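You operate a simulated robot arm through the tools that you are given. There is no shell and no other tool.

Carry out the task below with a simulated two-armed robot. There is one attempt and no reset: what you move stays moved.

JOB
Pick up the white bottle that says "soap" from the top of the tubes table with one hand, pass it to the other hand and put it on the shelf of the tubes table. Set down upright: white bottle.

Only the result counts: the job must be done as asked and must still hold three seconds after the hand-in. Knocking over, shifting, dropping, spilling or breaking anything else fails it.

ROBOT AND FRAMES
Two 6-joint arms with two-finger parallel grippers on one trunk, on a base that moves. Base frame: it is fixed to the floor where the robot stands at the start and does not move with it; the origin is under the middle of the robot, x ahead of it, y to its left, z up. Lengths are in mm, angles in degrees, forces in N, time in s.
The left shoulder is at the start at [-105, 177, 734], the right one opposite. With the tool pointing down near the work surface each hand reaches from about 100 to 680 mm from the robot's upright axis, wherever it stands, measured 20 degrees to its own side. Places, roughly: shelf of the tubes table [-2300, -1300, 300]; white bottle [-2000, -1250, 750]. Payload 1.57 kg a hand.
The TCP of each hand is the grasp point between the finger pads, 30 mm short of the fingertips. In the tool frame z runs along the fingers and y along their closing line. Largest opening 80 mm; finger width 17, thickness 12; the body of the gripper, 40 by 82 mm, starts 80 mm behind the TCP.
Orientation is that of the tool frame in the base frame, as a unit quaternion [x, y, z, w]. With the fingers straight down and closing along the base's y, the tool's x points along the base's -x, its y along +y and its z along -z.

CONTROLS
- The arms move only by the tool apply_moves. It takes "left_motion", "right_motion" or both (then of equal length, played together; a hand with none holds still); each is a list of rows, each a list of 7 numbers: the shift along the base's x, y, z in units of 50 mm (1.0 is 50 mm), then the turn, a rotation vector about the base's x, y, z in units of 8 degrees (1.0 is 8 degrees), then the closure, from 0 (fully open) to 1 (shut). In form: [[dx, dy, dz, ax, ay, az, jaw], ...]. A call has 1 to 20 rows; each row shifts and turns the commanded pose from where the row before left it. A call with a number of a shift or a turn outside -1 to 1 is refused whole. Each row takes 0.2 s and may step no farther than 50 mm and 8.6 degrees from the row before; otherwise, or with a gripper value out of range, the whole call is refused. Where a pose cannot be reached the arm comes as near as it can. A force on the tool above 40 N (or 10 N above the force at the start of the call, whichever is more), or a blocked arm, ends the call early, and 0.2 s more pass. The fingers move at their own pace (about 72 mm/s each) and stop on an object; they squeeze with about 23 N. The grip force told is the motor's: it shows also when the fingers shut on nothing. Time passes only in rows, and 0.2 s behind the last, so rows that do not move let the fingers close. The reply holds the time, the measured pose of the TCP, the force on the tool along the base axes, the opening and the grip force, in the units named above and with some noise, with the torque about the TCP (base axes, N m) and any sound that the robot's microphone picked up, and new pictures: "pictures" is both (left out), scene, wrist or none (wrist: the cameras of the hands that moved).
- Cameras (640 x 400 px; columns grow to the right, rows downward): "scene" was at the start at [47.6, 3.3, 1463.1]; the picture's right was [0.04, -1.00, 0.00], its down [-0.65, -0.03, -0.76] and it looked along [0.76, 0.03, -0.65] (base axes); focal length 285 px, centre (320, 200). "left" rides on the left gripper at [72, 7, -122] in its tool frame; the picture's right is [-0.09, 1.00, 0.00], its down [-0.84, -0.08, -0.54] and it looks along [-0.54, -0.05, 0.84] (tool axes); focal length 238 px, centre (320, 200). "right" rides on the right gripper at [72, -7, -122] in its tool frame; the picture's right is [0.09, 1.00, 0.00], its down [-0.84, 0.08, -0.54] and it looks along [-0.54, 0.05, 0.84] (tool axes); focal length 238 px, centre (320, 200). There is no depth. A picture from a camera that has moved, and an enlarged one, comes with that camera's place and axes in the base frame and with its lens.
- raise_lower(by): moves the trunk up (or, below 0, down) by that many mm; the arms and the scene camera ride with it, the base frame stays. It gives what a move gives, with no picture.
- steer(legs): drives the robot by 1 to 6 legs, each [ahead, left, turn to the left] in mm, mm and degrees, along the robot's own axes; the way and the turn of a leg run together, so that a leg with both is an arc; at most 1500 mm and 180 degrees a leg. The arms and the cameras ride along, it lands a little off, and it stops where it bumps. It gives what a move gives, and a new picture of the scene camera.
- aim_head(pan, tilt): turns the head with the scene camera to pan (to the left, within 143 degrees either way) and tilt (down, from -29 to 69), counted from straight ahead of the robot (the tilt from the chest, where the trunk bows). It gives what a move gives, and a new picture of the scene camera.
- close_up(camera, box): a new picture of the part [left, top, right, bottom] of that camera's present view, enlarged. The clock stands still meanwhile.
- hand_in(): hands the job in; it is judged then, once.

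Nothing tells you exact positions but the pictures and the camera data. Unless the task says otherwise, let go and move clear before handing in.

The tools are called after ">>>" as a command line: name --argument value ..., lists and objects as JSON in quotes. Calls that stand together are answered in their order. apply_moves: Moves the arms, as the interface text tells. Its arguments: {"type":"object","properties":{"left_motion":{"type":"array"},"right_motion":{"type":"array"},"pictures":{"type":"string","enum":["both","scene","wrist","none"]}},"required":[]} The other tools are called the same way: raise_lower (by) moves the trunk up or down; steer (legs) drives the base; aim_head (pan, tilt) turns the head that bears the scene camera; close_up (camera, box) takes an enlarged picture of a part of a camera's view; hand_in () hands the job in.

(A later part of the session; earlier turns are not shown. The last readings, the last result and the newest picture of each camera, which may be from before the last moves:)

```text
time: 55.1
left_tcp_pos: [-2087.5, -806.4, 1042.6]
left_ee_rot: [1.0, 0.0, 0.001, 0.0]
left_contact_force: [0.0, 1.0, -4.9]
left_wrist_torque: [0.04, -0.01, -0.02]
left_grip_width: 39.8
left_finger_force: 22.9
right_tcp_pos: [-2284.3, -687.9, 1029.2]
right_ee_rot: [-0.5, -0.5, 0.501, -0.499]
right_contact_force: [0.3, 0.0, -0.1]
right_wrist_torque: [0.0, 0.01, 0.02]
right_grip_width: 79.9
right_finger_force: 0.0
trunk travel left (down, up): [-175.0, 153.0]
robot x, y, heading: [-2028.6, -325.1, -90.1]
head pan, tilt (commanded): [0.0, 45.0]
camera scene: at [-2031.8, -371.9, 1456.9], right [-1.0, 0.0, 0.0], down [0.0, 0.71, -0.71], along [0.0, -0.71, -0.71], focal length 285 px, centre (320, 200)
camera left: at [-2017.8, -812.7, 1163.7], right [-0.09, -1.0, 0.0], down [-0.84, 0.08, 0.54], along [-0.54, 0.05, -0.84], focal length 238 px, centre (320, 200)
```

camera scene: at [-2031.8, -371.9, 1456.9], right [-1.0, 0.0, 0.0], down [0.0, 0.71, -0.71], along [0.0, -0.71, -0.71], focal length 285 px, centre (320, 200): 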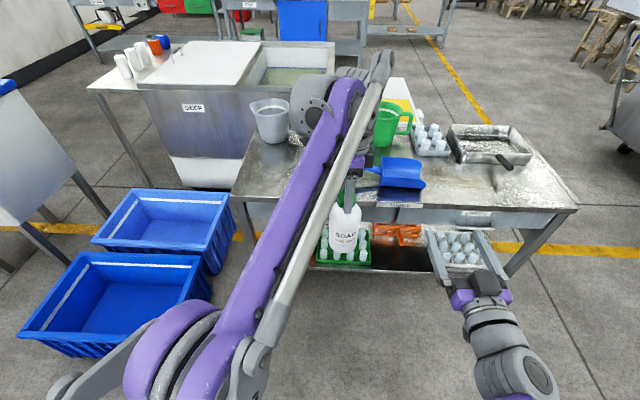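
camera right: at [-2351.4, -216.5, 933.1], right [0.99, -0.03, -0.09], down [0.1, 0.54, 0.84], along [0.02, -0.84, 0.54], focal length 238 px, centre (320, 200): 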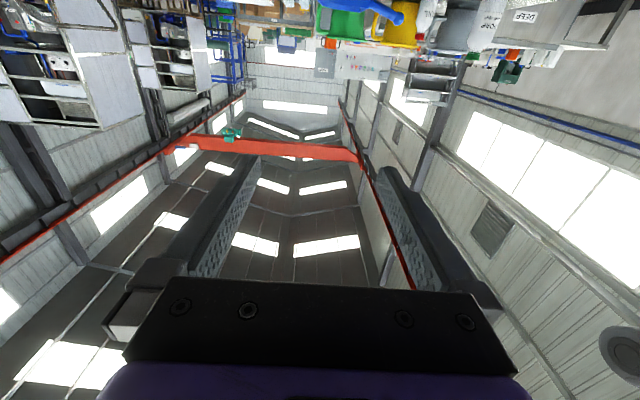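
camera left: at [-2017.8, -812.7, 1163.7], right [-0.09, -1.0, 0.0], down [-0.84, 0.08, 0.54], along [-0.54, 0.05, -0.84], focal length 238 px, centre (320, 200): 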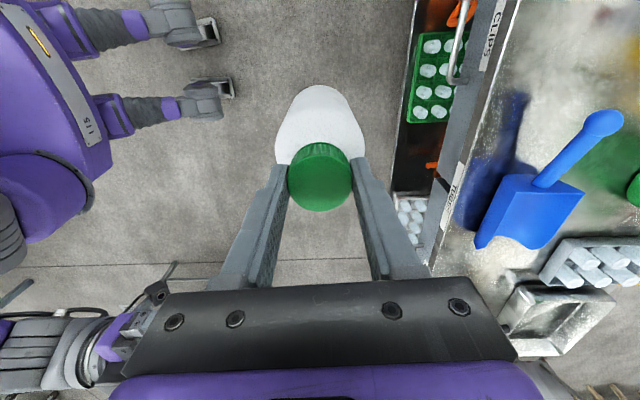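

The bottle hangs in front of me at [-2087, -806], cap centre at about z = 1023. Next the right hand moves sideways until it lines up behind the cap.

>>> apply_moves --right_motion '[[0.4, 0, 0, 0, 0, 0, 0], [0.6, 0, 0, 0, 0, 0, 0], [0.6, 0, 0, 0, 0, 0, 0], [0.6, 0, -0.04, 0, 0, 0, 0], [0.6, 0, -0.04, 0, 0, 0, 0], [0.6, 0, 0, 0, 0, 0, 0], [0.54, 0, 0, 0, 0, 0, 0], [0, 0, 0, 0, 0, 0, 0]]' --left_motion '[[0, 0, 0, 0, 0, 0, 1], [0, 0, 0, 0, 0, 0, 1], [0, 0, 0, 0, 0, 0, 1], [0, 0, 0, 0, 0, 0, 1], [0, 0, 0, 0, 0, 0, 1], [0, 0, 0, 0, 0, 0, 1], [0, 0, 0, 0, 0, 0, 1], [0, 0, 0, 0, 0, 0, 1]]' --pictures "both"

```text
time: 56.9
left_tcp_pos: [-2089.8, -805.1, 1042.7]
left_ee_rot: [1.0, 0.0, 0.0, 0.0]
left_contact_force: [-0.4, 0.2, -6.0]
left_wrist_torque: [-0.02, -0.01, 0.0]
left_grip_width: 39.9
left_finger_force: 23.2
right_tcp_pos: [-2176.0, -692.8, 1009.8]
right_ee_rot: [0.462, 0.575, -0.482, 0.473]
right_contact_force: [0.7, 0.3, 0.3]
right_wrist_torque: [0.01, 0.02, -0.02]
right_grip_width: 80.1
right_finger_force: 0.1
right hand out of reach, approached as far as the arm can: row 3, 4, 5, 6, 7
trunk travel left (down, up): [-175.0, 153.0]
robot x, y, heading: [-2032.5, -328.7, -89.7]
head pan, tilt (commanded): [0.0, 45.0]
camera scene: at [-2031.9, -371.8, 1456.9], right [-1.0, 0.0, 0.0], down [0.0, 0.71, -0.71], along [0.0, -0.71, -0.71], focal length 285 px, centre (320, 200)
camera right: at [-2204.7, -567.2, 950.6], right [0.97, 0.12, -0.21], down [0.13, 0.48, 0.87], along [0.2, -0.87, 0.45], focal length 238 px, centre (320, 200)
camera left: at [-2017.8, -812.6, 1163.7], right [-0.09, -1.0, 0.0], down [-0.84, 0.08, 0.54], along [-0.54, 0.05, -0.84], focal length 238 px, centre (320, 200)
```

scene: 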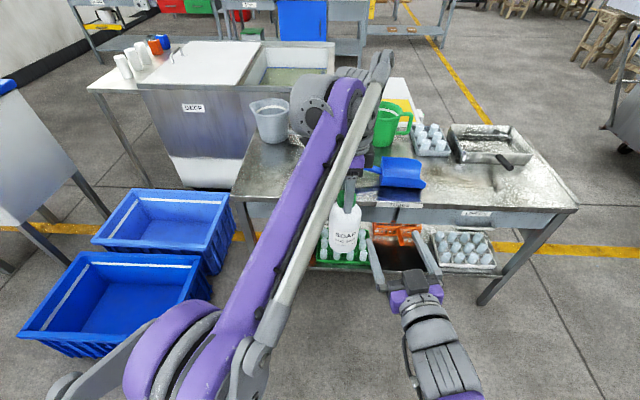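
right: 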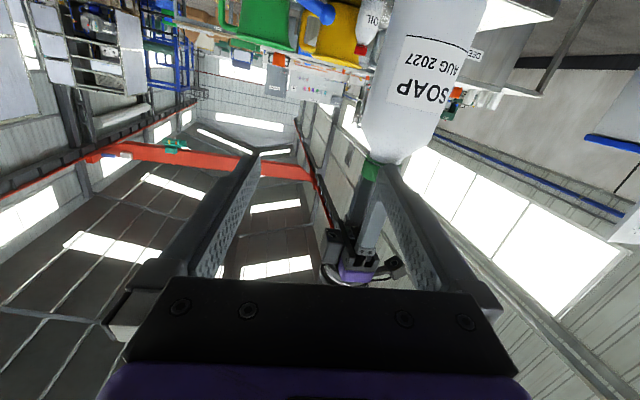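
left: 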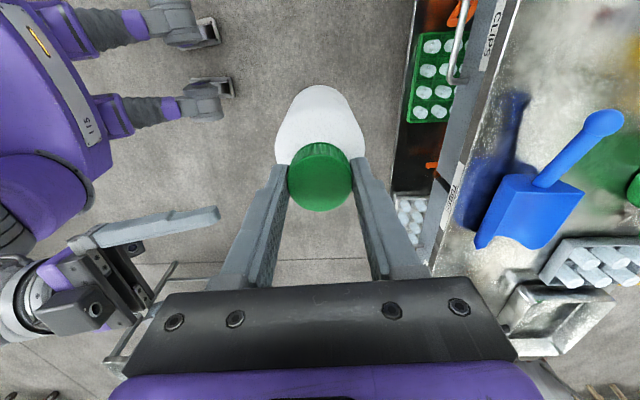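

The right hand can't reach the middle while pointing straight ahead: it stopped at x = -2176 and twisted slightly. I'll see whether pointing it forward-left suits the right arm better, keeping well away from the bottle.

>>> apply_moves --right_motion '[[-0.5, 0.3, 0, 0, 0, 0.9, 0], [-0.5, 0.3, 0, 0, 0, 0.9, 0], [0, 0, 0, 0, 0, 0.9, 0], [0, 0, 0, 0, 0, 0.9, 0], [0, 0, 0, 0, 0, 0, 0]]' --left_motion '[[0, 0, 0, 0, 0, 0, 1], [0, 0, 0, 0, 0, 0, 1], [0, 0, 0, 0, 0, 0, 1], [0, 0, 0, 0, 0, 0, 1], [0, 0, 0, 0, 0, 0, 1]]' --pictures "scene"

```text
time: 58.1
left_tcp_pos: [-2088.0, -806.8, 1042.7]
left_ee_rot: [1.0, -0.001, 0.0, 0.0]
left_contact_force: [0.3, 0.4, -4.9]
left_wrist_torque: [-0.02, -0.01, -0.04]
left_grip_width: 39.8
left_finger_force: 23.2
right_tcp_pos: [-2167.6, -665.1, 1029.7]
right_ee_rot: [0.321, 0.628, -0.401, 0.584]
right_contact_force: [0.0, -0.4, -0.9]
right_wrist_torque: [0.0, 0.03, 0.03]
right_grip_width: 80.0
right_finger_force: 0.1
right hand out of reach, approached as far as the arm can: row 1, 2
trunk travel left (down, up): [-175.0, 153.0]
robot x, y, heading: [-2029.8, -324.3, -89.9]
head pan, tilt (commanded): [0.0, 45.0]
camera scene: at [-2031.8, -371.4, 1456.9], right [-1.0, 0.0, 0.0], down [0.0, 0.71, -0.71], along [0.0, -0.71, -0.71], focal length 285 px, centre (320, 200)
```

scene: 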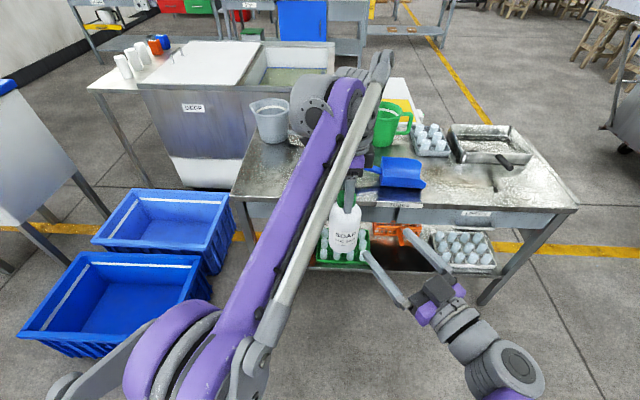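

With the hand yawed about 28° to the left the right arm reaches fine, and its pointing line passes almost exactly through the bottle. I turn the left wrist by the same 28° so its fingers lie along that line, and level the right hand's roll.

>>> apply_moves --right_motion '[[0, 0, 0, 0.22, -0.4065, 0, 0], [0, 0, 0, 0.22, -0.4065, 0, 0], [0, 0, 0, 0, 0, 0, 0], [0, 0, 0, 0, 0, 0, 0], [0, 0, 0, 0, 0, 0, 0], [0, 0, 0, 0, 0, 0, 0]]' --left_motion '[[0, 0, 0, 0, 0, 0.71, 1], [0, 0, 0, 0, 0, 0.71, 1], [0, 0, 0, 0, 0, 0.71, 1], [0, 0, 0, 0, 0, 0.71, 1], [0, 0, 0, 0, 0, 0.71, 1], [0, 0, 0, 0, 0, 0, 1]]' --pictures "both"

```text
time: 59.5
left_tcp_pos: [-2091.0, -805.3, 1043.2]
left_ee_rot: [0.969, 0.246, 0.0, 0.001]
left_contact_force: [0.5, -0.1, -4.8]
left_wrist_torque: [0.02, -0.02, 0.04]
left_grip_width: 39.8
left_finger_force: 23.5
right_tcp_pos: [-2166.4, -667.5, 1028.8]
right_ee_rot: [0.361, 0.606, -0.363, 0.609]
right_contact_force: [-0.3, 0.0, -0.8]
right_wrist_torque: [0.02, 0.02, -0.03]
right_grip_width: 79.9
right_finger_force: 0.1
trunk travel left (down, up): [-175.0, 153.0]
robot x, y, heading: [-2029.9, -323.9, -89.9]
head pan, tilt (commanded): [0.0, 45.0]
camera scene: at [-2031.8, -371.9, 1456.9], right [-1.0, 0.0, 0.0], down [0.0, 0.71, -0.71], along [0.0, -0.71, -0.71], focal length 285 px, centre (320, 200)
camera right: at [-2230.0, -564.0, 956.7], right [0.88, 0.47, -0.09], down [-0.19, 0.52, 0.83], along [0.44, -0.71, 0.54], focal length 238 px, centre (320, 200)
camera left: at [-2024.4, -776.3, 1164.5], right [0.39, -0.92, 0.0], down [-0.77, -0.33, 0.54], along [-0.5, -0.21, -0.84], focal length 238 px, centre (320, 200)
```

scene: 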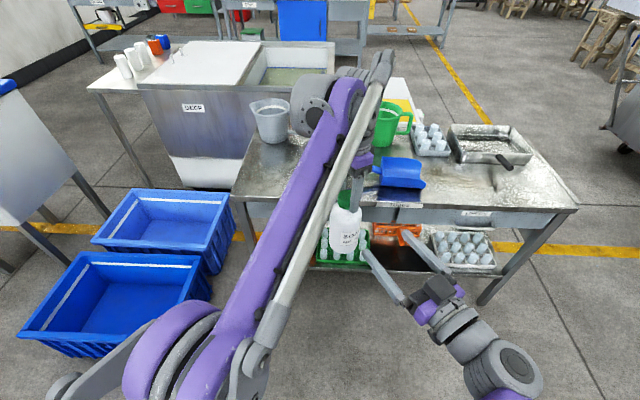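
right: 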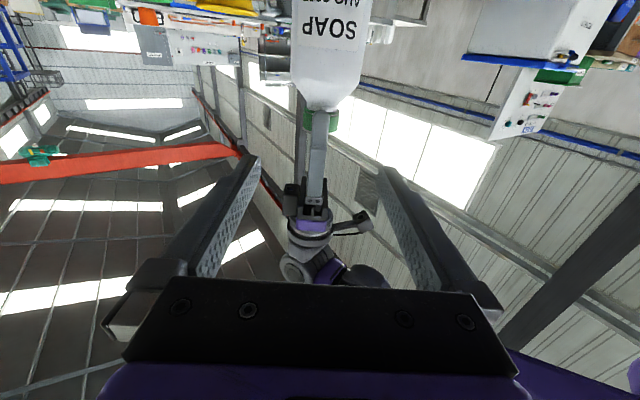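
left: 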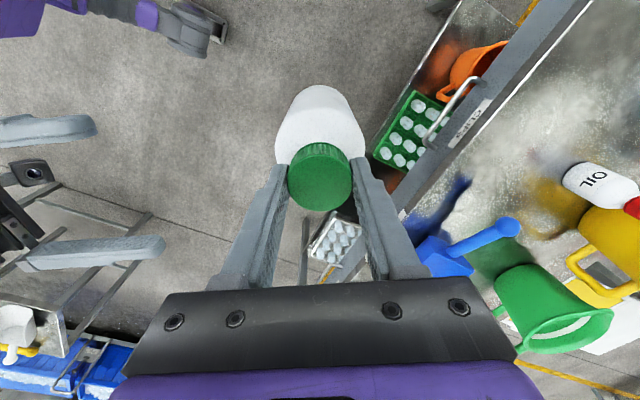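

Both wrist views show the cap centred on the right hand's line, about 157 mm ahead of its grasp point and 5 mm lower. I advance two thirds of the way and check.

>>> apply_moves --right_motion '[[0.249, -0.46, -0.026, 0, 0, 0, 0], [0.249, -0.46, -0.026, 0, 0, 0, 0], [0.249, -0.46, -0.026, 0, 0, 0, 0], [0.249, -0.46, -0.026, 0, 0, 0, 0], [0, 0, 0, 0, 0, 0, 0]]' --left_motion '[[0, 0, 0, 0, 0, 0, 1], [0, 0, 0, 0, 0, 0, 1], [0, 0, 0, 0, 0, 0, 1], [0, 0, 0, 0, 0, 0, 1], [0, 0, 0, 0, 0, 0, 1]]' --pictures "both"

>>> close_up --camera "right" --box '[220, 80, 420, 205]'

>>> close_up --camera "scene" --box '[290, 160, 450, 280]'

```text
time: 60.7
left_tcp_pos: [-2090.1, -804.3, 1043.0]
left_ee_rot: [0.969, 0.246, -0.001, 0.0]
left_contact_force: [0.3, 0.0, -5.3]
left_wrist_torque: [-0.02, -0.05, -0.01]
left_grip_width: 39.5
left_finger_force: 23.0
right_tcp_pos: [-2114.3, -761.1, 1025.3]
right_ee_rot: [0.363, 0.605, -0.364, 0.608]
right_contact_force: [0.0, -0.2, 0.2]
right_wrist_torque: [-0.02, 0.02, 0.02]
right_grip_width: 80.1
right_finger_force: 0.1
trunk travel left (down, up): [-175.0, 153.0]
robot x, y, heading: [-2030.5, -326.8, -89.9]
head pan, tilt (commanded): [0.0, 45.0]
camera scene: at [-2031.9, -371.3, 1456.9], right [-1.0, 0.0, 0.0], down [0.0, 0.71, -0.71], along [0.0, -0.71, -0.71], focal length 285 px, centre (320, 200)
camera right: at [-2180.4, -657.8, 952.4], right [0.88, 0.47, -0.09], down [-0.19, 0.52, 0.83], along [0.44, -0.71, 0.54], focal length 238 px, centre (320, 200)
camera left: at [-2024.4, -775.9, 1164.6], right [0.39, -0.92, 0.0], down [-0.77, -0.33, 0.54], along [-0.5, -0.21, -0.84], focal length 238 px, centre (320, 200)
```

scene: 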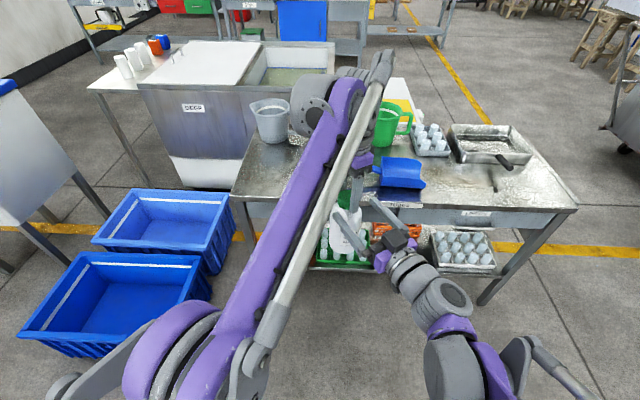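
right: 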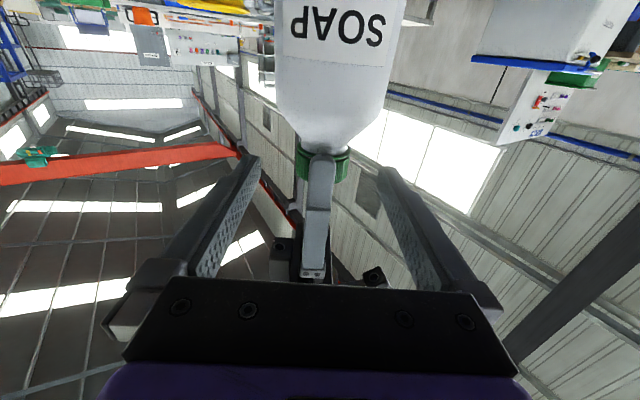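
left: 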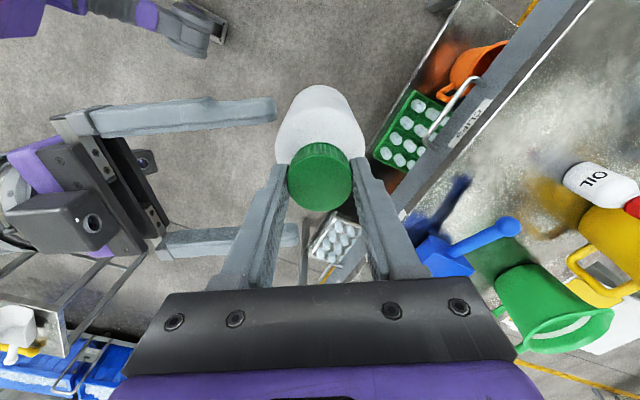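

```text
3.20 times, centred on (320, 142) of right
camera zoom: at [-2180.4, -657.8, 952.4], right [0.88, 0.47, -0.09], down [-0.19, 0.52, 0.83], along [0.44, -0.71, 0.54], focal length 763 px, centre (320, 384)
```

zoom: 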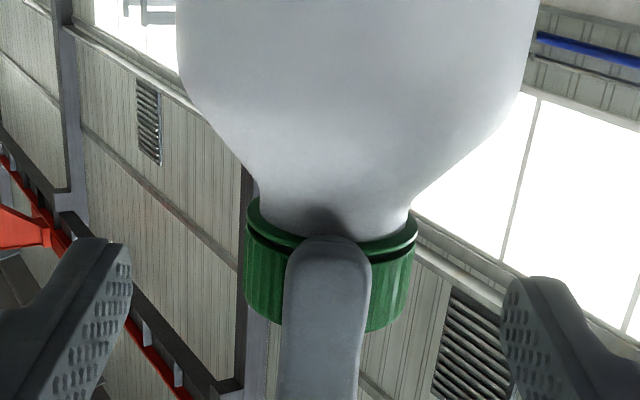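

```text
3.33 times, centred on (370, 220) of scene
camera zoom: at [-2031.9, -371.3, 1456.9], right [-1.0, 0.0, 0.0], down [0.0, 0.71, -0.71], along [0.0, -0.71, -0.71], focal length 950 px, centre (153, 133)
```

zoom: 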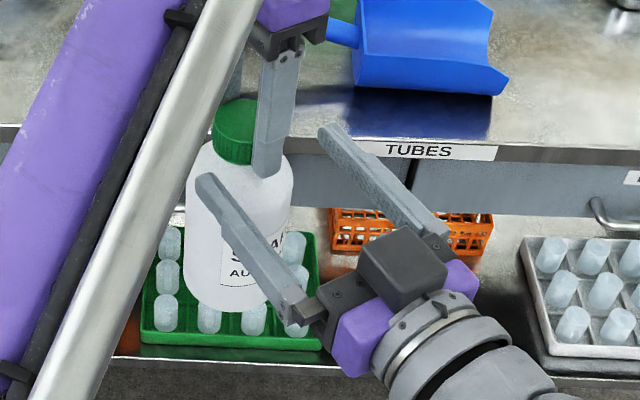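

The right fingers are straddling the left finger cleanly and are level with the cap. I advance the remaining ~49 mm and check before closing.

>>> apply_moves --right_motion '[[0.245, -0.425, -0.02, 0, 0, 0, 0], [0.245, -0.425, -0.02, 0, 0, 0, 0], [0, 0, 0, 0, 0, 0, 0]]' --left_motion '[[0, 0, 0, 0, 0, 0, 1], [0, 0, 0, 0, 0, 0, 1], [0, 0, 0, 0, 0, 0, 1]]' --pictures "wrist"

>>> close_up --camera "right" --box '[220, 100, 420, 225]'

>>> close_up --camera "scene" --box '[290, 160, 450, 280]'

```text
time: 61.5
left_tcp_pos: [-2091.1, -804.0, 1042.2]
left_ee_rot: [0.969, 0.245, 0.0, 0.001]
left_contact_force: [-0.6, -0.4, -5.3]
left_wrist_torque: [0.01, -0.02, -0.01]
left_grip_width: 40.0
left_finger_force: 22.9
right_tcp_pos: [-2093.2, -800.2, 1021.6]
right_ee_rot: [0.361, 0.607, -0.363, 0.609]
right_contact_force: [-1.0, 0.0, -0.1]
right_wrist_torque: [0.0, -0.02, 0.02]
right_grip_width: 80.1
right_finger_force: 0.1
trunk travel left (down, up): [-175.0, 153.0]
robot x, y, heading: [-2027.5, -326.1, -90.0]
head pan, tilt (commanded): [0.0, 45.0]
camera right: at [-2158.6, -698.2, 949.6], right [0.88, 0.47, -0.09], down [-0.19, 0.52, 0.83], along [0.44, -0.71, 0.54], focal length 238 px, centre (320, 200)
camera left: at [-2024.4, -776.1, 1164.6], right [0.39, -0.92, 0.0], down [-0.77, -0.33, 0.54], along [-0.5, -0.21, -0.84], focal length 238 px, centre (320, 200)
```

right: 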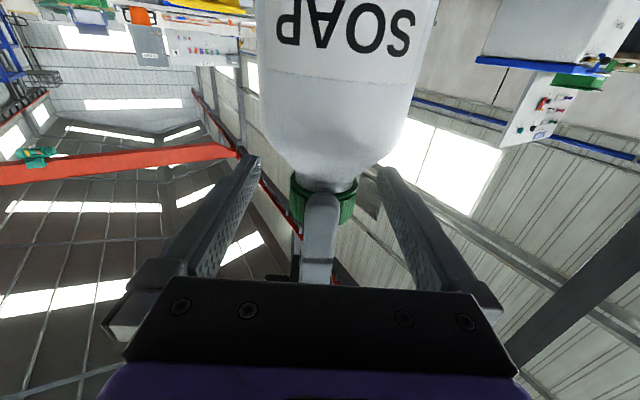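
left: 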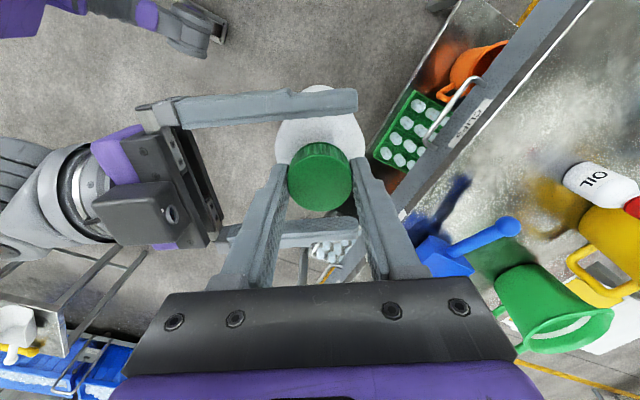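

```text
3.20 times, centred on (320, 162) of right
camera zoom: at [-2158.6, -698.2, 949.6], right [0.88, 0.47, -0.09], down [-0.19, 0.52, 0.83], along [0.44, -0.71, 0.54], focal length 763 px, centre (320, 320)
```

zoom: 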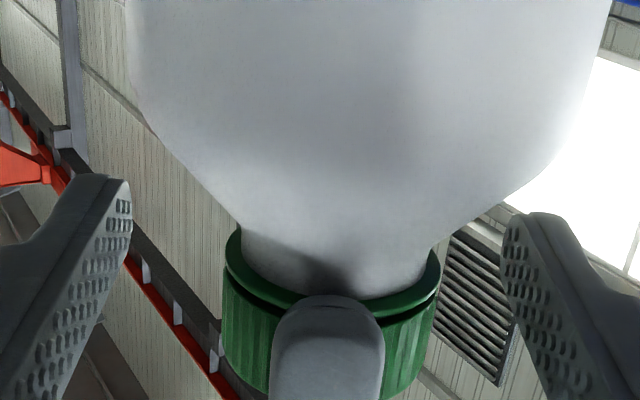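

```text
3.33 times, centred on (370, 220) of scene
camera zoom: at [-2031.9, -371.5, 1456.9], right [-1.0, 0.0, 0.0], down [0.0, 0.71, -0.71], along [0.0, -0.71, -0.71], focal length 950 px, centre (153, 133)
```

zoom: 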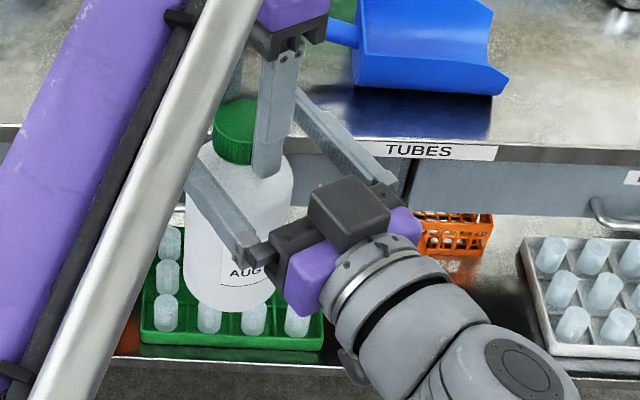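

The right pads sit fully on the cap, which is about 2.5 mm off centre toward the right hand's +y side. I shift to centre and then close the right hand while the left keeps holding.

>>> apply_moves --right_motion '[[0.045, 0.024, 0.01, 0, 0, 0, 0], [0, 0, 0, 0, 0, 0, 0.5], [0, 0, 0, 0, 0, 0, 1], [0, 0, 0, 0, 0, 0, 1], [0, 0, 0, 0, 0, 0, 1], [0, 0, 0, 0, 0, 0, 1]]' --left_motion '[[0, 0, 0, 0, 0, 0, 1], [0, 0, 0, 0, 0, 0, 1], [0, 0, 0, 0, 0, 0, 1], [0, 0, 0, 0, 0, 0, 1], [0, 0, 0, 0, 0, 0, 1], [0, 0, 0, 0, 0, 0, 1]]' --pictures "wrist"

>>> close_up --camera "right" --box '[220, 100, 420, 225]'

```text
time: 62.9
left_tcp_pos: [-2089.4, -804.9, 1044.7]
left_ee_rot: [0.969, 0.247, 0.001, -0.001]
left_contact_force: [6.1, 7.5, -6.3]
left_wrist_torque: [0.07, 0.01, 0.02]
left_grip_width: 39.7
left_finger_force: 23.2
right_tcp_pos: [-2091.4, -799.5, 1022.7]
right_ee_rot: [0.363, 0.605, -0.364, 0.608]
right_contact_force: [-6.4, -7.1, 2.0]
right_wrist_torque: [0.08, -0.15, -0.03]
right_grip_width: 39.4
right_finger_force: 22.9
trunk travel left (down, up): [-175.0, 153.0]
robot x, y, heading: [-2033.8, -328.0, -89.9]
head pan, tilt (commanded): [0.0, 45.0]
camera right: at [-2156.2, -697.1, 950.3], right [0.88, 0.47, -0.09], down [-0.19, 0.52, 0.83], along [0.44, -0.71, 0.54], focal length 238 px, centre (320, 200)
camera left: at [-2024.1, -776.3, 1164.6], right [0.39, -0.92, 0.0], down [-0.77, -0.33, 0.54], along [-0.5, -0.21, -0.84], focal length 238 px, centre (320, 200)
```

right: 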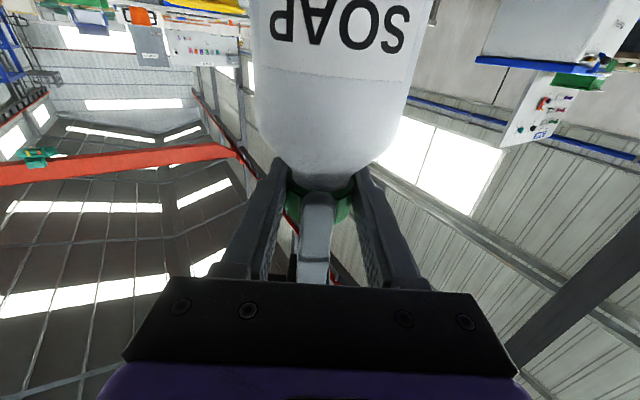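
left: 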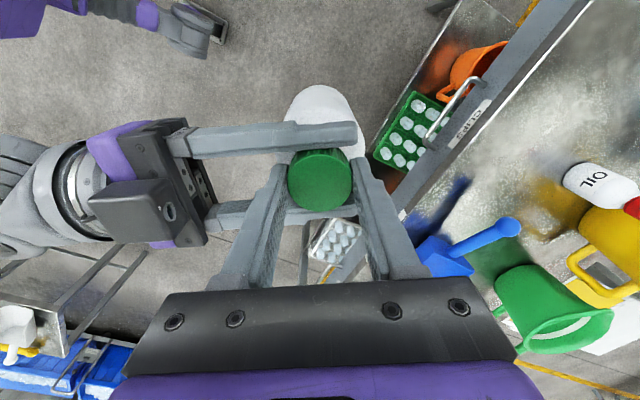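

```text
3.20 times, centred on (320, 162) of right
camera zoom: at [-2156.2, -697.1, 950.3], right [0.88, 0.47, -0.09], down [-0.19, 0.52, 0.83], along [0.44, -0.71, 0.54], focal length 763 px, centre (320, 320)
```

zoom: 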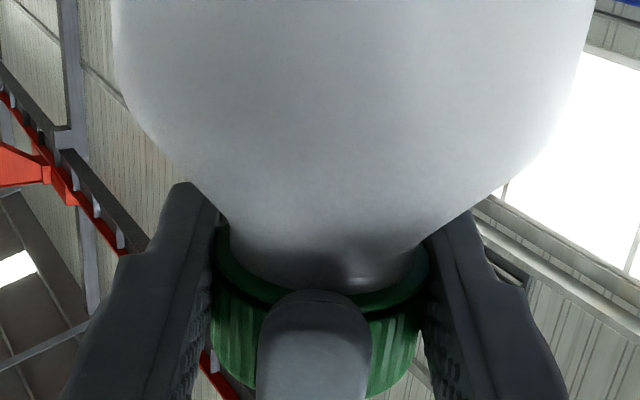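

The right hand holds the cap at 39.4 mm with full force while the left still grips. I open the left part-way, letting the right take the weight, and check before withdrawing.

>>> apply_moves --left_motion '[[0, 0, 0, 0, 0, 0, 0.45], [0, 0, 0, 0, 0, 0, 0.3], [0, 0, 0, 0, 0, 0, 0.25], [0, 0, 0, 0, 0, 0, 0.25]]' --right_motion '[[0, 0, 0, 0, 0, 0, 1], [0, 0, 0, 0, 0, 0, 1], [0, 0, 0, 0, 0, 0, 1], [0, 0, 0, 0, 0, 0, 1]]' --pictures "wrist"

```text
time: 63.9
left_tcp_pos: [-2089.9, -805.5, 1044.2]
left_ee_rot: [0.969, 0.245, 0.0, 0.001]
left_contact_force: [-0.1, 0.0, 0.2]
left_wrist_torque: [0.03, 0.03, 0.03]
left_grip_width: 60.0
left_finger_force: 0.1
right_tcp_pos: [-2091.0, -799.3, 1023.3]
right_ee_rot: [0.361, 0.606, -0.364, 0.609]
right_contact_force: [-1.0, 0.9, 0.3]
right_wrist_torque: [0.0, 0.02, -0.01]
right_grip_width: 39.5
right_finger_force: 22.6
trunk travel left (down, up): [-175.0, 153.0]
robot x, y, heading: [-2029.4, -325.4, -89.8]
head pan, tilt (commanded): [0.0, 45.0]
camera right: at [-2155.9, -696.9, 950.3], right [0.88, 0.47, -0.09], down [-0.19, 0.52, 0.83], along [0.44, -0.71, 0.54], focal length 238 px, centre (320, 200)
camera left: at [-2024.3, -776.4, 1164.5], right [0.39, -0.92, 0.0], down [-0.77, -0.33, 0.54], along [-0.5, -0.21, -0.84], focal length 238 px, centre (320, 200)
```

right: 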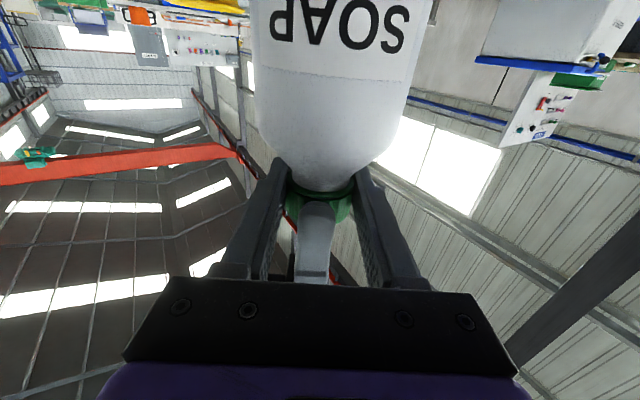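
left: 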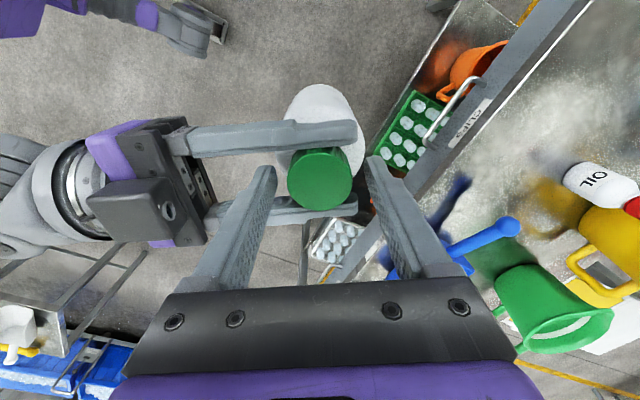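

The left hand is free and the bottle hangs from the right hand alone. I withdraw the left hand straight up.

>>> apply_moves --left_motion '[[0, 0, 0.3, 0, 0, 0, 0.25], [0, 0, 0.6, 0, 0, 0, 0.25], [0, 0, 0.8, 0, 0, 0, 0.25], [0, 0, 0.3, 0, 0, 0, 0.25], [0, 0, 0, 0, 0, 0, 0.25]]' --right_motion '[[0, 0, 0, 0, 0, 0, 1], [0, 0, 0, 0, 0, 0, 1], [0, 0, 0, 0, 0, 0, 1], [0, 0, 0, 0, 0, 0, 1], [0, 0, 0, 0, 0, 0, 1]]' --pictures "both"

```text
time: 65.1
left_tcp_pos: [-2084.3, -791.3, 1101.2]
left_ee_rot: [0.969, 0.245, 0.0, 0.0]
left_contact_force: [0.5, 0.1, -0.4]
left_wrist_torque: [-0.01, 0.0, 0.01]
left_grip_width: 60.1
left_finger_force: 0.1
left hand out of reach, approached as far as the arm can: row 2, 3, 4
right_tcp_pos: [-2089.4, -800.0, 1023.6]
right_ee_rot: [0.361, 0.606, -0.363, 0.608]
right_contact_force: [-0.5, 0.8, 0.4]
right_wrist_torque: [0.01, 0.04, 0.02]
right_grip_width: 39.7
right_finger_force: 23.0
trunk travel left (down, up): [-175.0, 153.0]
robot x, y, heading: [-2030.0, -326.5, -89.6]
head pan, tilt (commanded): [0.0, 45.0]
camera scene: at [-2031.8, -372.0, 1456.9], right [-1.0, 0.0, 0.0], down [0.0, 0.71, -0.71], along [0.0, -0.71, -0.71], focal length 285 px, centre (320, 200)
camera right: at [-2155.9, -697.0, 950.3], right [0.88, 0.47, -0.09], down [-0.19, 0.52, 0.83], along [0.44, -0.71, 0.54], focal length 238 px, centre (320, 200)
camera left: at [-2019.1, -763.6, 1220.8], right [0.39, -0.92, 0.0], down [-0.77, -0.33, 0.54], along [-0.5, -0.21, -0.84], focal length 238 px, centre (320, 200)
```

scene: 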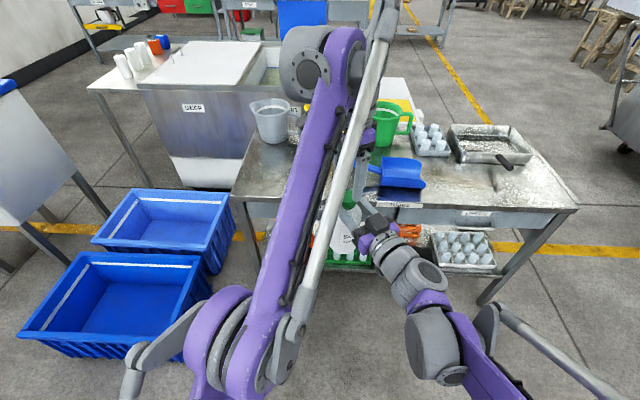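
right: 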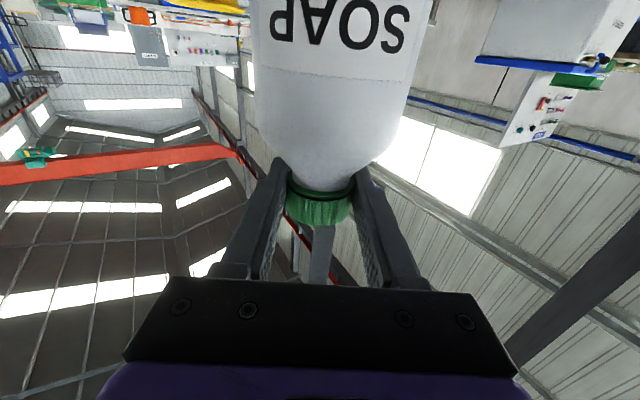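
left: 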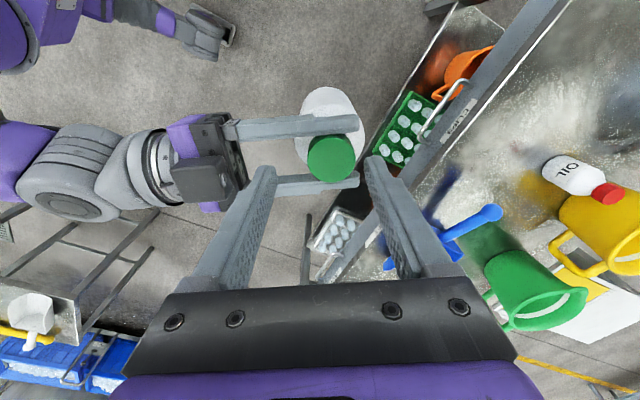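

The right hand alone holds the bottle, and the left is clear above it. I swing the left arm away to its own side.

>>> apply_moves --left_motion '[[0.4, 0, 0, 0, 0, 0, 0.25], [0.8, 0, 0, 0, 0, 0, 0.25], [0.8, 0.1, 0, 0, 0, 0, 0.25], [0.8, 0.2, 0, 0, 0, 0, 0.25], [0.8, 0.3, 0, 0, 0, 0, 0.25], [0.8, 0.4, 0, 0, 0, 0, 0.25], [0.5, 0.4, 0, 0, 0, 0, 0], [0, 0, 0, 0, 0, 0, 0]]' --right_motion '[[0, 0, 0, 0, 0, 0, 1], [0, 0, 0, 0, 0, 0, 1], [0, 0, 0, 0, 0, 0, 1], [0, 0, 0, 0, 0, 0, 1], [0, 0, 0, 0, 0, 0, 1], [0, 0, 0, 0, 0, 0, 1], [0, 0, 0, 0, 0, 0, 1], [0, 0, 0, 0, 0, 0, 1]]' --pictures "scene"

>>> close_up --camera "scene" --box '[220, 140, 580, 320]'

```text
time: 66.9
left_tcp_pos: [-1839.1, -724.0, 1099.4]
left_ee_rot: [0.97, 0.244, 0.0, 0.0]
left_contact_force: [0.3, 0.1, -0.1]
left_wrist_torque: [-0.01, 0.02, 0.04]
left_grip_width: 80.1
left_finger_force: 0.1
right_tcp_pos: [-2090.5, -800.2, 1022.5]
right_ee_rot: [0.36, 0.606, -0.363, 0.61]
right_contact_force: [0.2, 0.1, -0.2]
right_wrist_torque: [0.04, 0.0, 0.04]
right_grip_width: 39.5
right_finger_force: 23.1
trunk travel left (down, up): [-175.0, 153.0]
robot x, y, heading: [-2033.0, -326.1, -90.0]
head pan, tilt (commanded): [0.0, 45.0]
camera scene: at [-2032.0, -372.3, 1456.9], right [-1.0, 0.0, 0.0], down [0.0, 0.71, -0.71], along [0.0, -0.71, -0.71], focal length 285 px, centre (320, 200)
```

scene: 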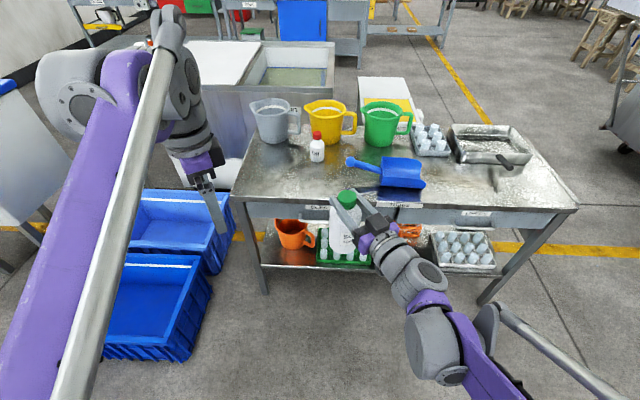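

```text
1.78 times, centred on (400, 230) of scene
camera zoom: at [-2032.0, -372.3, 1456.9], right [-1.0, 0.0, 0.0], down [0.0, 0.71, -0.71], along [0.0, -0.71, -0.71], focal length 507 px, centre (178, 147)
```

zoom: 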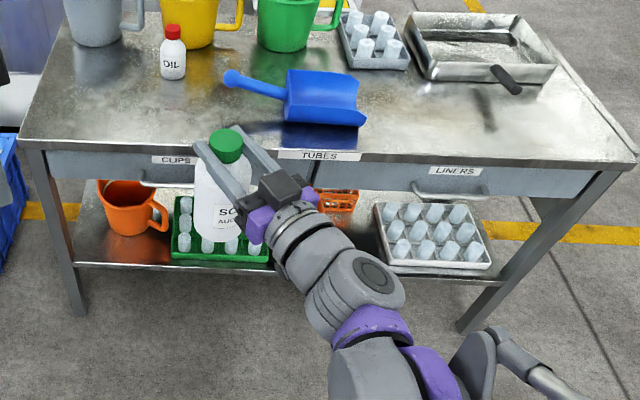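

The bottle is in the right hand and the left arm is out of the way. I now swing the right hand to the right and straighten it to point forward, then look carefully at the shelf gap.

>>> apply_moves --right_motion '[[-0.3, 0.15, 0, 0, 0, -0.3, 1], [-0.5, 0.28, 0, 0, 0, -0.45, 1], [-0.5, 0.28, 0, 0, 0, -0.45, 1], [-0.5, 0.28, 0, 0, 0, -0.45, 1], [-0.5, 0.28, 0, 0, 0, -0.45, 1], [-0.5, 0.28, 0, 0, 0, -0.45, 1], [-0.5, 0.28, 0, 0, 0, -0.45, 1], [-0.4, 0.2, 0, 0, 0, -0.35, 1], [-0.2, 0.1, 0, 0, 0, -0.2, 1], [0, 0, 0, 0, 0, 0, 1]]' --pictures "scene"

>>> close_up --camera "scene" --box '[230, 180, 470, 300]'

```text
time: 69.1
left_tcp_pos: [-1840.2, -722.8, 1099.6]
left_ee_rot: [0.969, 0.246, 0.0, 0.0]
left_contact_force: [-0.1, 0.2, -0.4]
left_wrist_torque: [0.0, 0.0, -0.01]
left_grip_width: 80.3
left_finger_force: 0.0
right_tcp_pos: [-2284.7, -690.5, 1021.5]
right_ee_rot: [-0.499, -0.499, 0.501, -0.501]
right_contact_force: [0.1, -0.5, -0.3]
right_wrist_torque: [0.05, 0.03, 0.0]
right_grip_width: 39.5
right_finger_force: 22.9
trunk travel left (down, up): [-175.0, 153.0]
robot x, y, heading: [-2029.3, -327.2, -89.9]
head pan, tilt (commanded): [0.0, 45.0]
camera scene: at [-2032.0, -371.8, 1456.9], right [-1.0, 0.0, 0.0], down [0.0, 0.71, -0.71], along [0.0, -0.71, -0.71], focal length 285 px, centre (320, 200)
```

scene: 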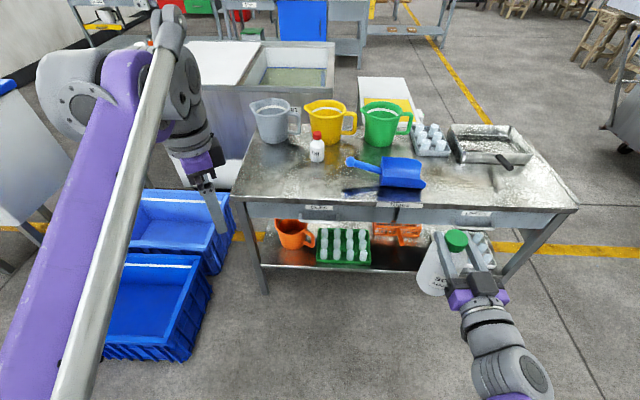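

```text
2.67 times, centred on (350, 240) of scene
camera zoom: at [-2032.0, -371.8, 1456.9], right [-1.0, 0.0, 0.0], down [0.0, 0.71, -0.71], along [0.0, -0.71, -0.71], focal length 760 px, centre (240, 93)
```

zoom: 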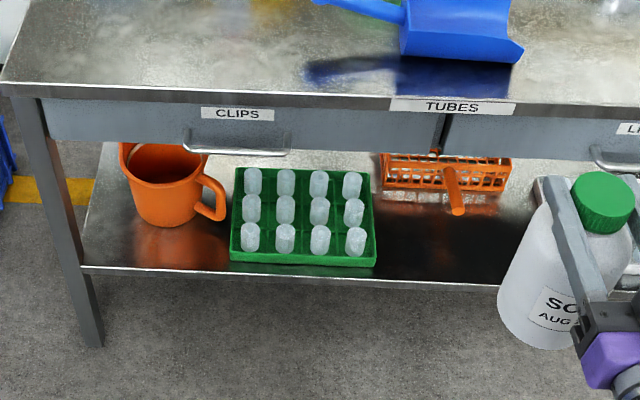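

The bottle hangs upright in the right hand. The shelf is at about z = 285 with its front edge at about y = -1080; the basket handle's end lies at about x = -2425, the green rack ends at about -2275 and the white rack starts at about -2580. I'll aim for a spot near x = -2500, so I lower the trunk first, while still clear of the table.

>>> apply_moves --left_motion '[[0.2, 0.5, 0, 0, 0, 0, 0], [0.2, 0.6, 0, 0, 0, 0, 0], [0.2, 0.6, 0, 0, 0, 0, 0]]' --right_motion '[[0, 0, 0, 0, 0, 0, 1], [0, 0, 0, 0, 0, 0, 1], [0, 0, 0, 0, 0, 0, 1]]' --pictures "none"

>>> raise_lower --by -170

>>> apply_moves --right_motion '[[0, 0, -0.4, 0, 0, 0, 1], [0, 0, -0.6, 0, 0, 0, 1], [0, 0, -0.6, 0, 0, 0, 1], [0, 0, -0.6, 0, 0, 0, 1], [0, 0, -0.6, 0, 0, 0, 1], [0, 0, -0.6, 0, 0, 0, 1], [0, 0, -0.4, 0, 0, 0, 1], [0, 0, 0, 0, 0, 0, 1]]' --pictures "both"

```text
time: 69.9
left_tcp_pos: [-1812.1, -637.1, 1098.8]
left_ee_rot: [0.97, 0.245, 0.0, 0.0]
left_contact_force: [0.8, -0.5, 0.3]
left_wrist_torque: [-0.03, -0.02, 0.02]
left_grip_width: 80.1
left_finger_force: 0.1
right_tcp_pos: [-2284.5, -689.6, 1022.7]
right_ee_rot: [-0.499, -0.498, 0.502, -0.5]
right_contact_force: [0.5, 0.7, 0.3]
right_wrist_torque: [0.05, 0.03, -0.02]
right_grip_width: 39.5
right_finger_force: 23.1
trunk travel left (down, up): [-175.0, 153.0]
robot x, y, heading: [-2027.6, -327.5, -90.1]
head pan, tilt (commanded): [0.0, 45.0]
```

```text
time: 71.8
left_tcp_pos: [-1810.3, -634.6, 929.5]
left_ee_rot: [0.969, 0.246, 0.0, 0.0]
left_contact_force: [-0.7, 0.6, -0.2]
left_wrist_torque: [0.01, -0.01, 0.01]
left_grip_width: 80.1
left_finger_force: 0.0
right_tcp_pos: [-2283.4, -692.9, 854.2]
right_ee_rot: [-0.499, -0.498, 0.502, -0.501]
right_contact_force: [-0.1, -0.3, -0.2]
right_wrist_torque: [0.01, 0.06, 0.02]
right_grip_width: 39.6
right_finger_force: 23.4
trunk travel left (down, up): [-5.0, 323.0]
robot x, y, heading: [-2031.5, -325.4, -90.0]
head pan, tilt (commanded): [0.0, 45.0]
```

```text
time: 73.6
left_tcp_pos: [-1809.7, -634.7, 928.8]
left_ee_rot: [0.97, 0.245, -0.001, 0.0]
left_contact_force: [0.4, 0.0, -0.3]
left_wrist_torque: [-0.03, 0.0, 0.0]
left_grip_width: 79.8
left_finger_force: 0.0
right_tcp_pos: [-2284.2, -697.9, 702.4]
right_ee_rot: [-0.499, -0.5, 0.501, -0.501]
right_contact_force: [1.1, 0.1, 0.5]
right_wrist_torque: [0.05, 0.0, 0.0]
right_grip_width: 39.1
right_finger_force: 23.0
right hand out of reach, approached as far as the arm can: row 6, 7
trunk travel left (down, up): [-5.0, 323.0]
robot x, y, heading: [-2031.9, -327.8, -90.1]
head pan, tilt (commanded): [0.0, 45.0]
camera scene: at [-2031.9, -417.3, 1282.7], right [-1.0, 0.0, 0.0], down [0.0, 0.71, -0.71], along [0.0, -0.71, -0.71], focal length 285 px, centre (320, 200)
camera right: at [-2291.5, -577.6, 630.2], right [1.0, 0.0, -0.09], down [0.08, 0.54, 0.83], along [0.05, -0.84, 0.54], focal length 238 px, centre (320, 200)
```

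scene: 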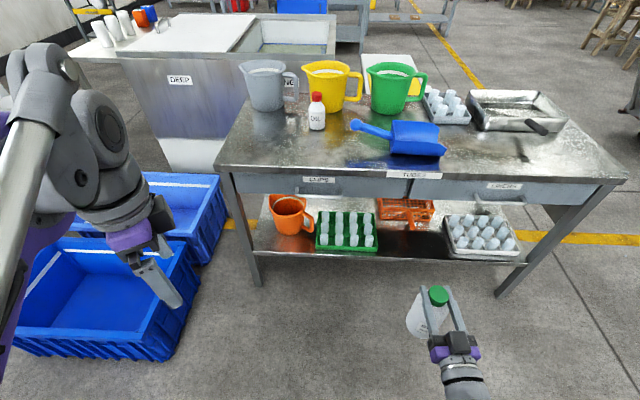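
right: 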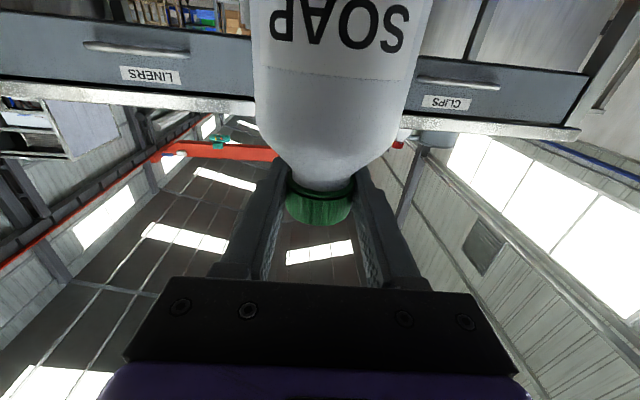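

With the hand this close to the body the arm bottoms out at z = 702; reaching farther ahead should let it go lower. First a close look at the shelf from this lower viewpoint.

>>> close_up --camera "scene" --box '[220, 150, 420, 275]'

>>> close_up --camera "scene" --box '[340, 170, 540, 295]'

```text
3.20 times, centred on (320, 212) of scene
camera zoom: at [-2031.9, -417.3, 1282.7], right [-1.0, 0.0, 0.0], down [0.0, 0.71, -0.71], along [0.0, -0.71, -0.71], focal length 912 px, centre (320, 160)
```

zoom: 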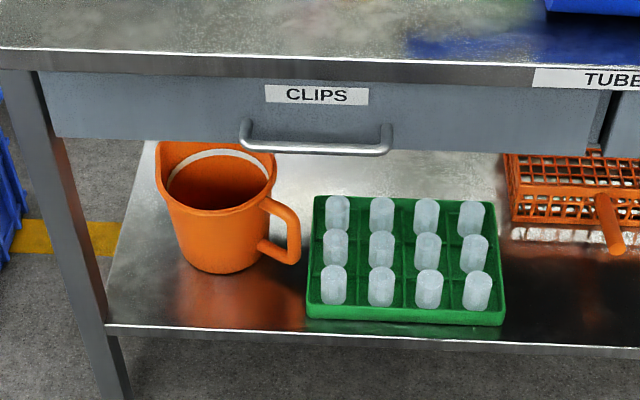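

```text
3.20 times, centred on (440, 232) of scene
camera zoom: at [-2031.9, -417.3, 1282.7], right [-1.0, 0.0, 0.0], down [0.0, 0.71, -0.71], along [0.0, -0.71, -0.71], focal length 912 px, centre (-64, 96)
```

zoom: 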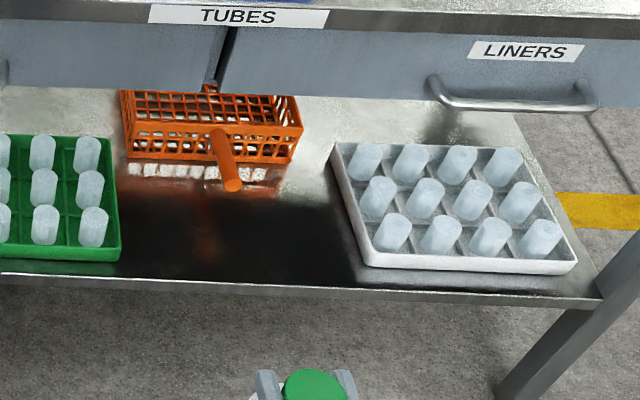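

The shelf surface is at about z = 287 with its front edge near y = -1072 in the gap; a good spot is [-2505, -1135], some 40 mm clear of both the basket handle and the white rack. I extend the right hand farther ahead and lower it, still over free floor.

>>> apply_moves --right_motion '[[0, -0.4, 0, 0, 0, 0, 1], [0, -0.6, 0, 0, 0, 0, 1], [0, -0.6, 0, 0, 0, 0, 1], [0, -0.6, 0, 0, 0, 0, 1], [0, -0.6, 0, 0, 0, 0, 1], [0, -0.3, -0.3, 0, 0, 0, 1], [0, 0, -0.5, 0, 0, 0, 1], [0, 0, -0.5, 0, 0, 0, 1], [0, 0, -0.5, 0, 0, 0, 1], [0, 0, -0.5, 0, 0, 0, 1], [0, 0, -0.5, 0, 0, 0, 1], [0, 0, -0.4, 0, 0, 0, 1], [0, 0, 0, 0, 0, 0, 1]]' --pictures "both"

```text
time: 76.4
left_tcp_pos: [-1810.2, -636.1, 929.5]
left_ee_rot: [0.969, 0.246, 0.0, -0.001]
left_contact_force: [0.0, -0.6, -0.1]
left_wrist_torque: [0.01, -0.01, 0.01]
left_grip_width: 80.2
left_finger_force: 0.1
right_tcp_pos: [-2286.5, -873.3, 553.1]
right_ee_rot: [-0.499, -0.499, 0.502, -0.5]
right_contact_force: [-0.6, -0.7, -0.6]
right_wrist_torque: [0.01, -0.01, 0.01]
right_grip_width: 39.4
right_finger_force: 22.9
right hand out of reach, approached as far as the arm can: row 11, 12
trunk travel left (down, up): [-5.0, 323.0]
robot x, y, heading: [-2031.1, -325.4, -90.1]
head pan, tilt (commanded): [0.0, 45.0]
camera scene: at [-2031.9, -417.4, 1282.7], right [-1.0, 0.0, 0.0], down [0.0, 0.71, -0.71], along [0.0, -0.71, -0.71], focal length 285 px, centre (320, 200)
camera right: at [-2294.6, -752.3, 480.8], right [1.0, 0.0, -0.09], down [0.08, 0.54, 0.83], along [0.05, -0.84, 0.54], focal length 238 px, centre (320, 200)
```

scene: 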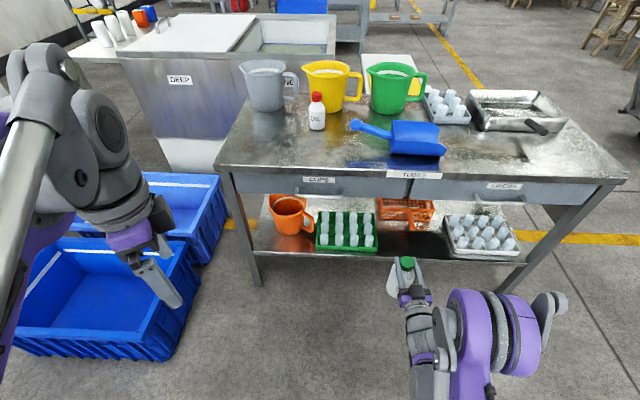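
right: 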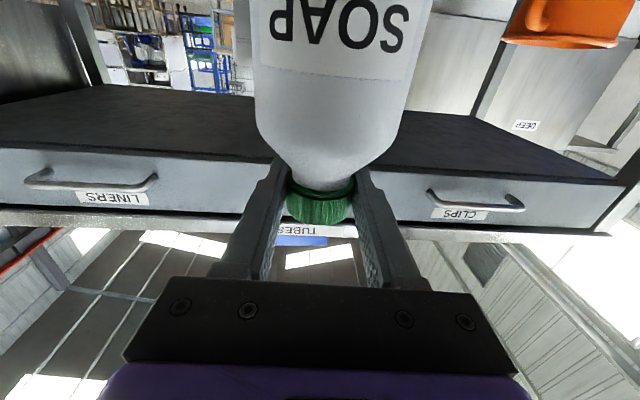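

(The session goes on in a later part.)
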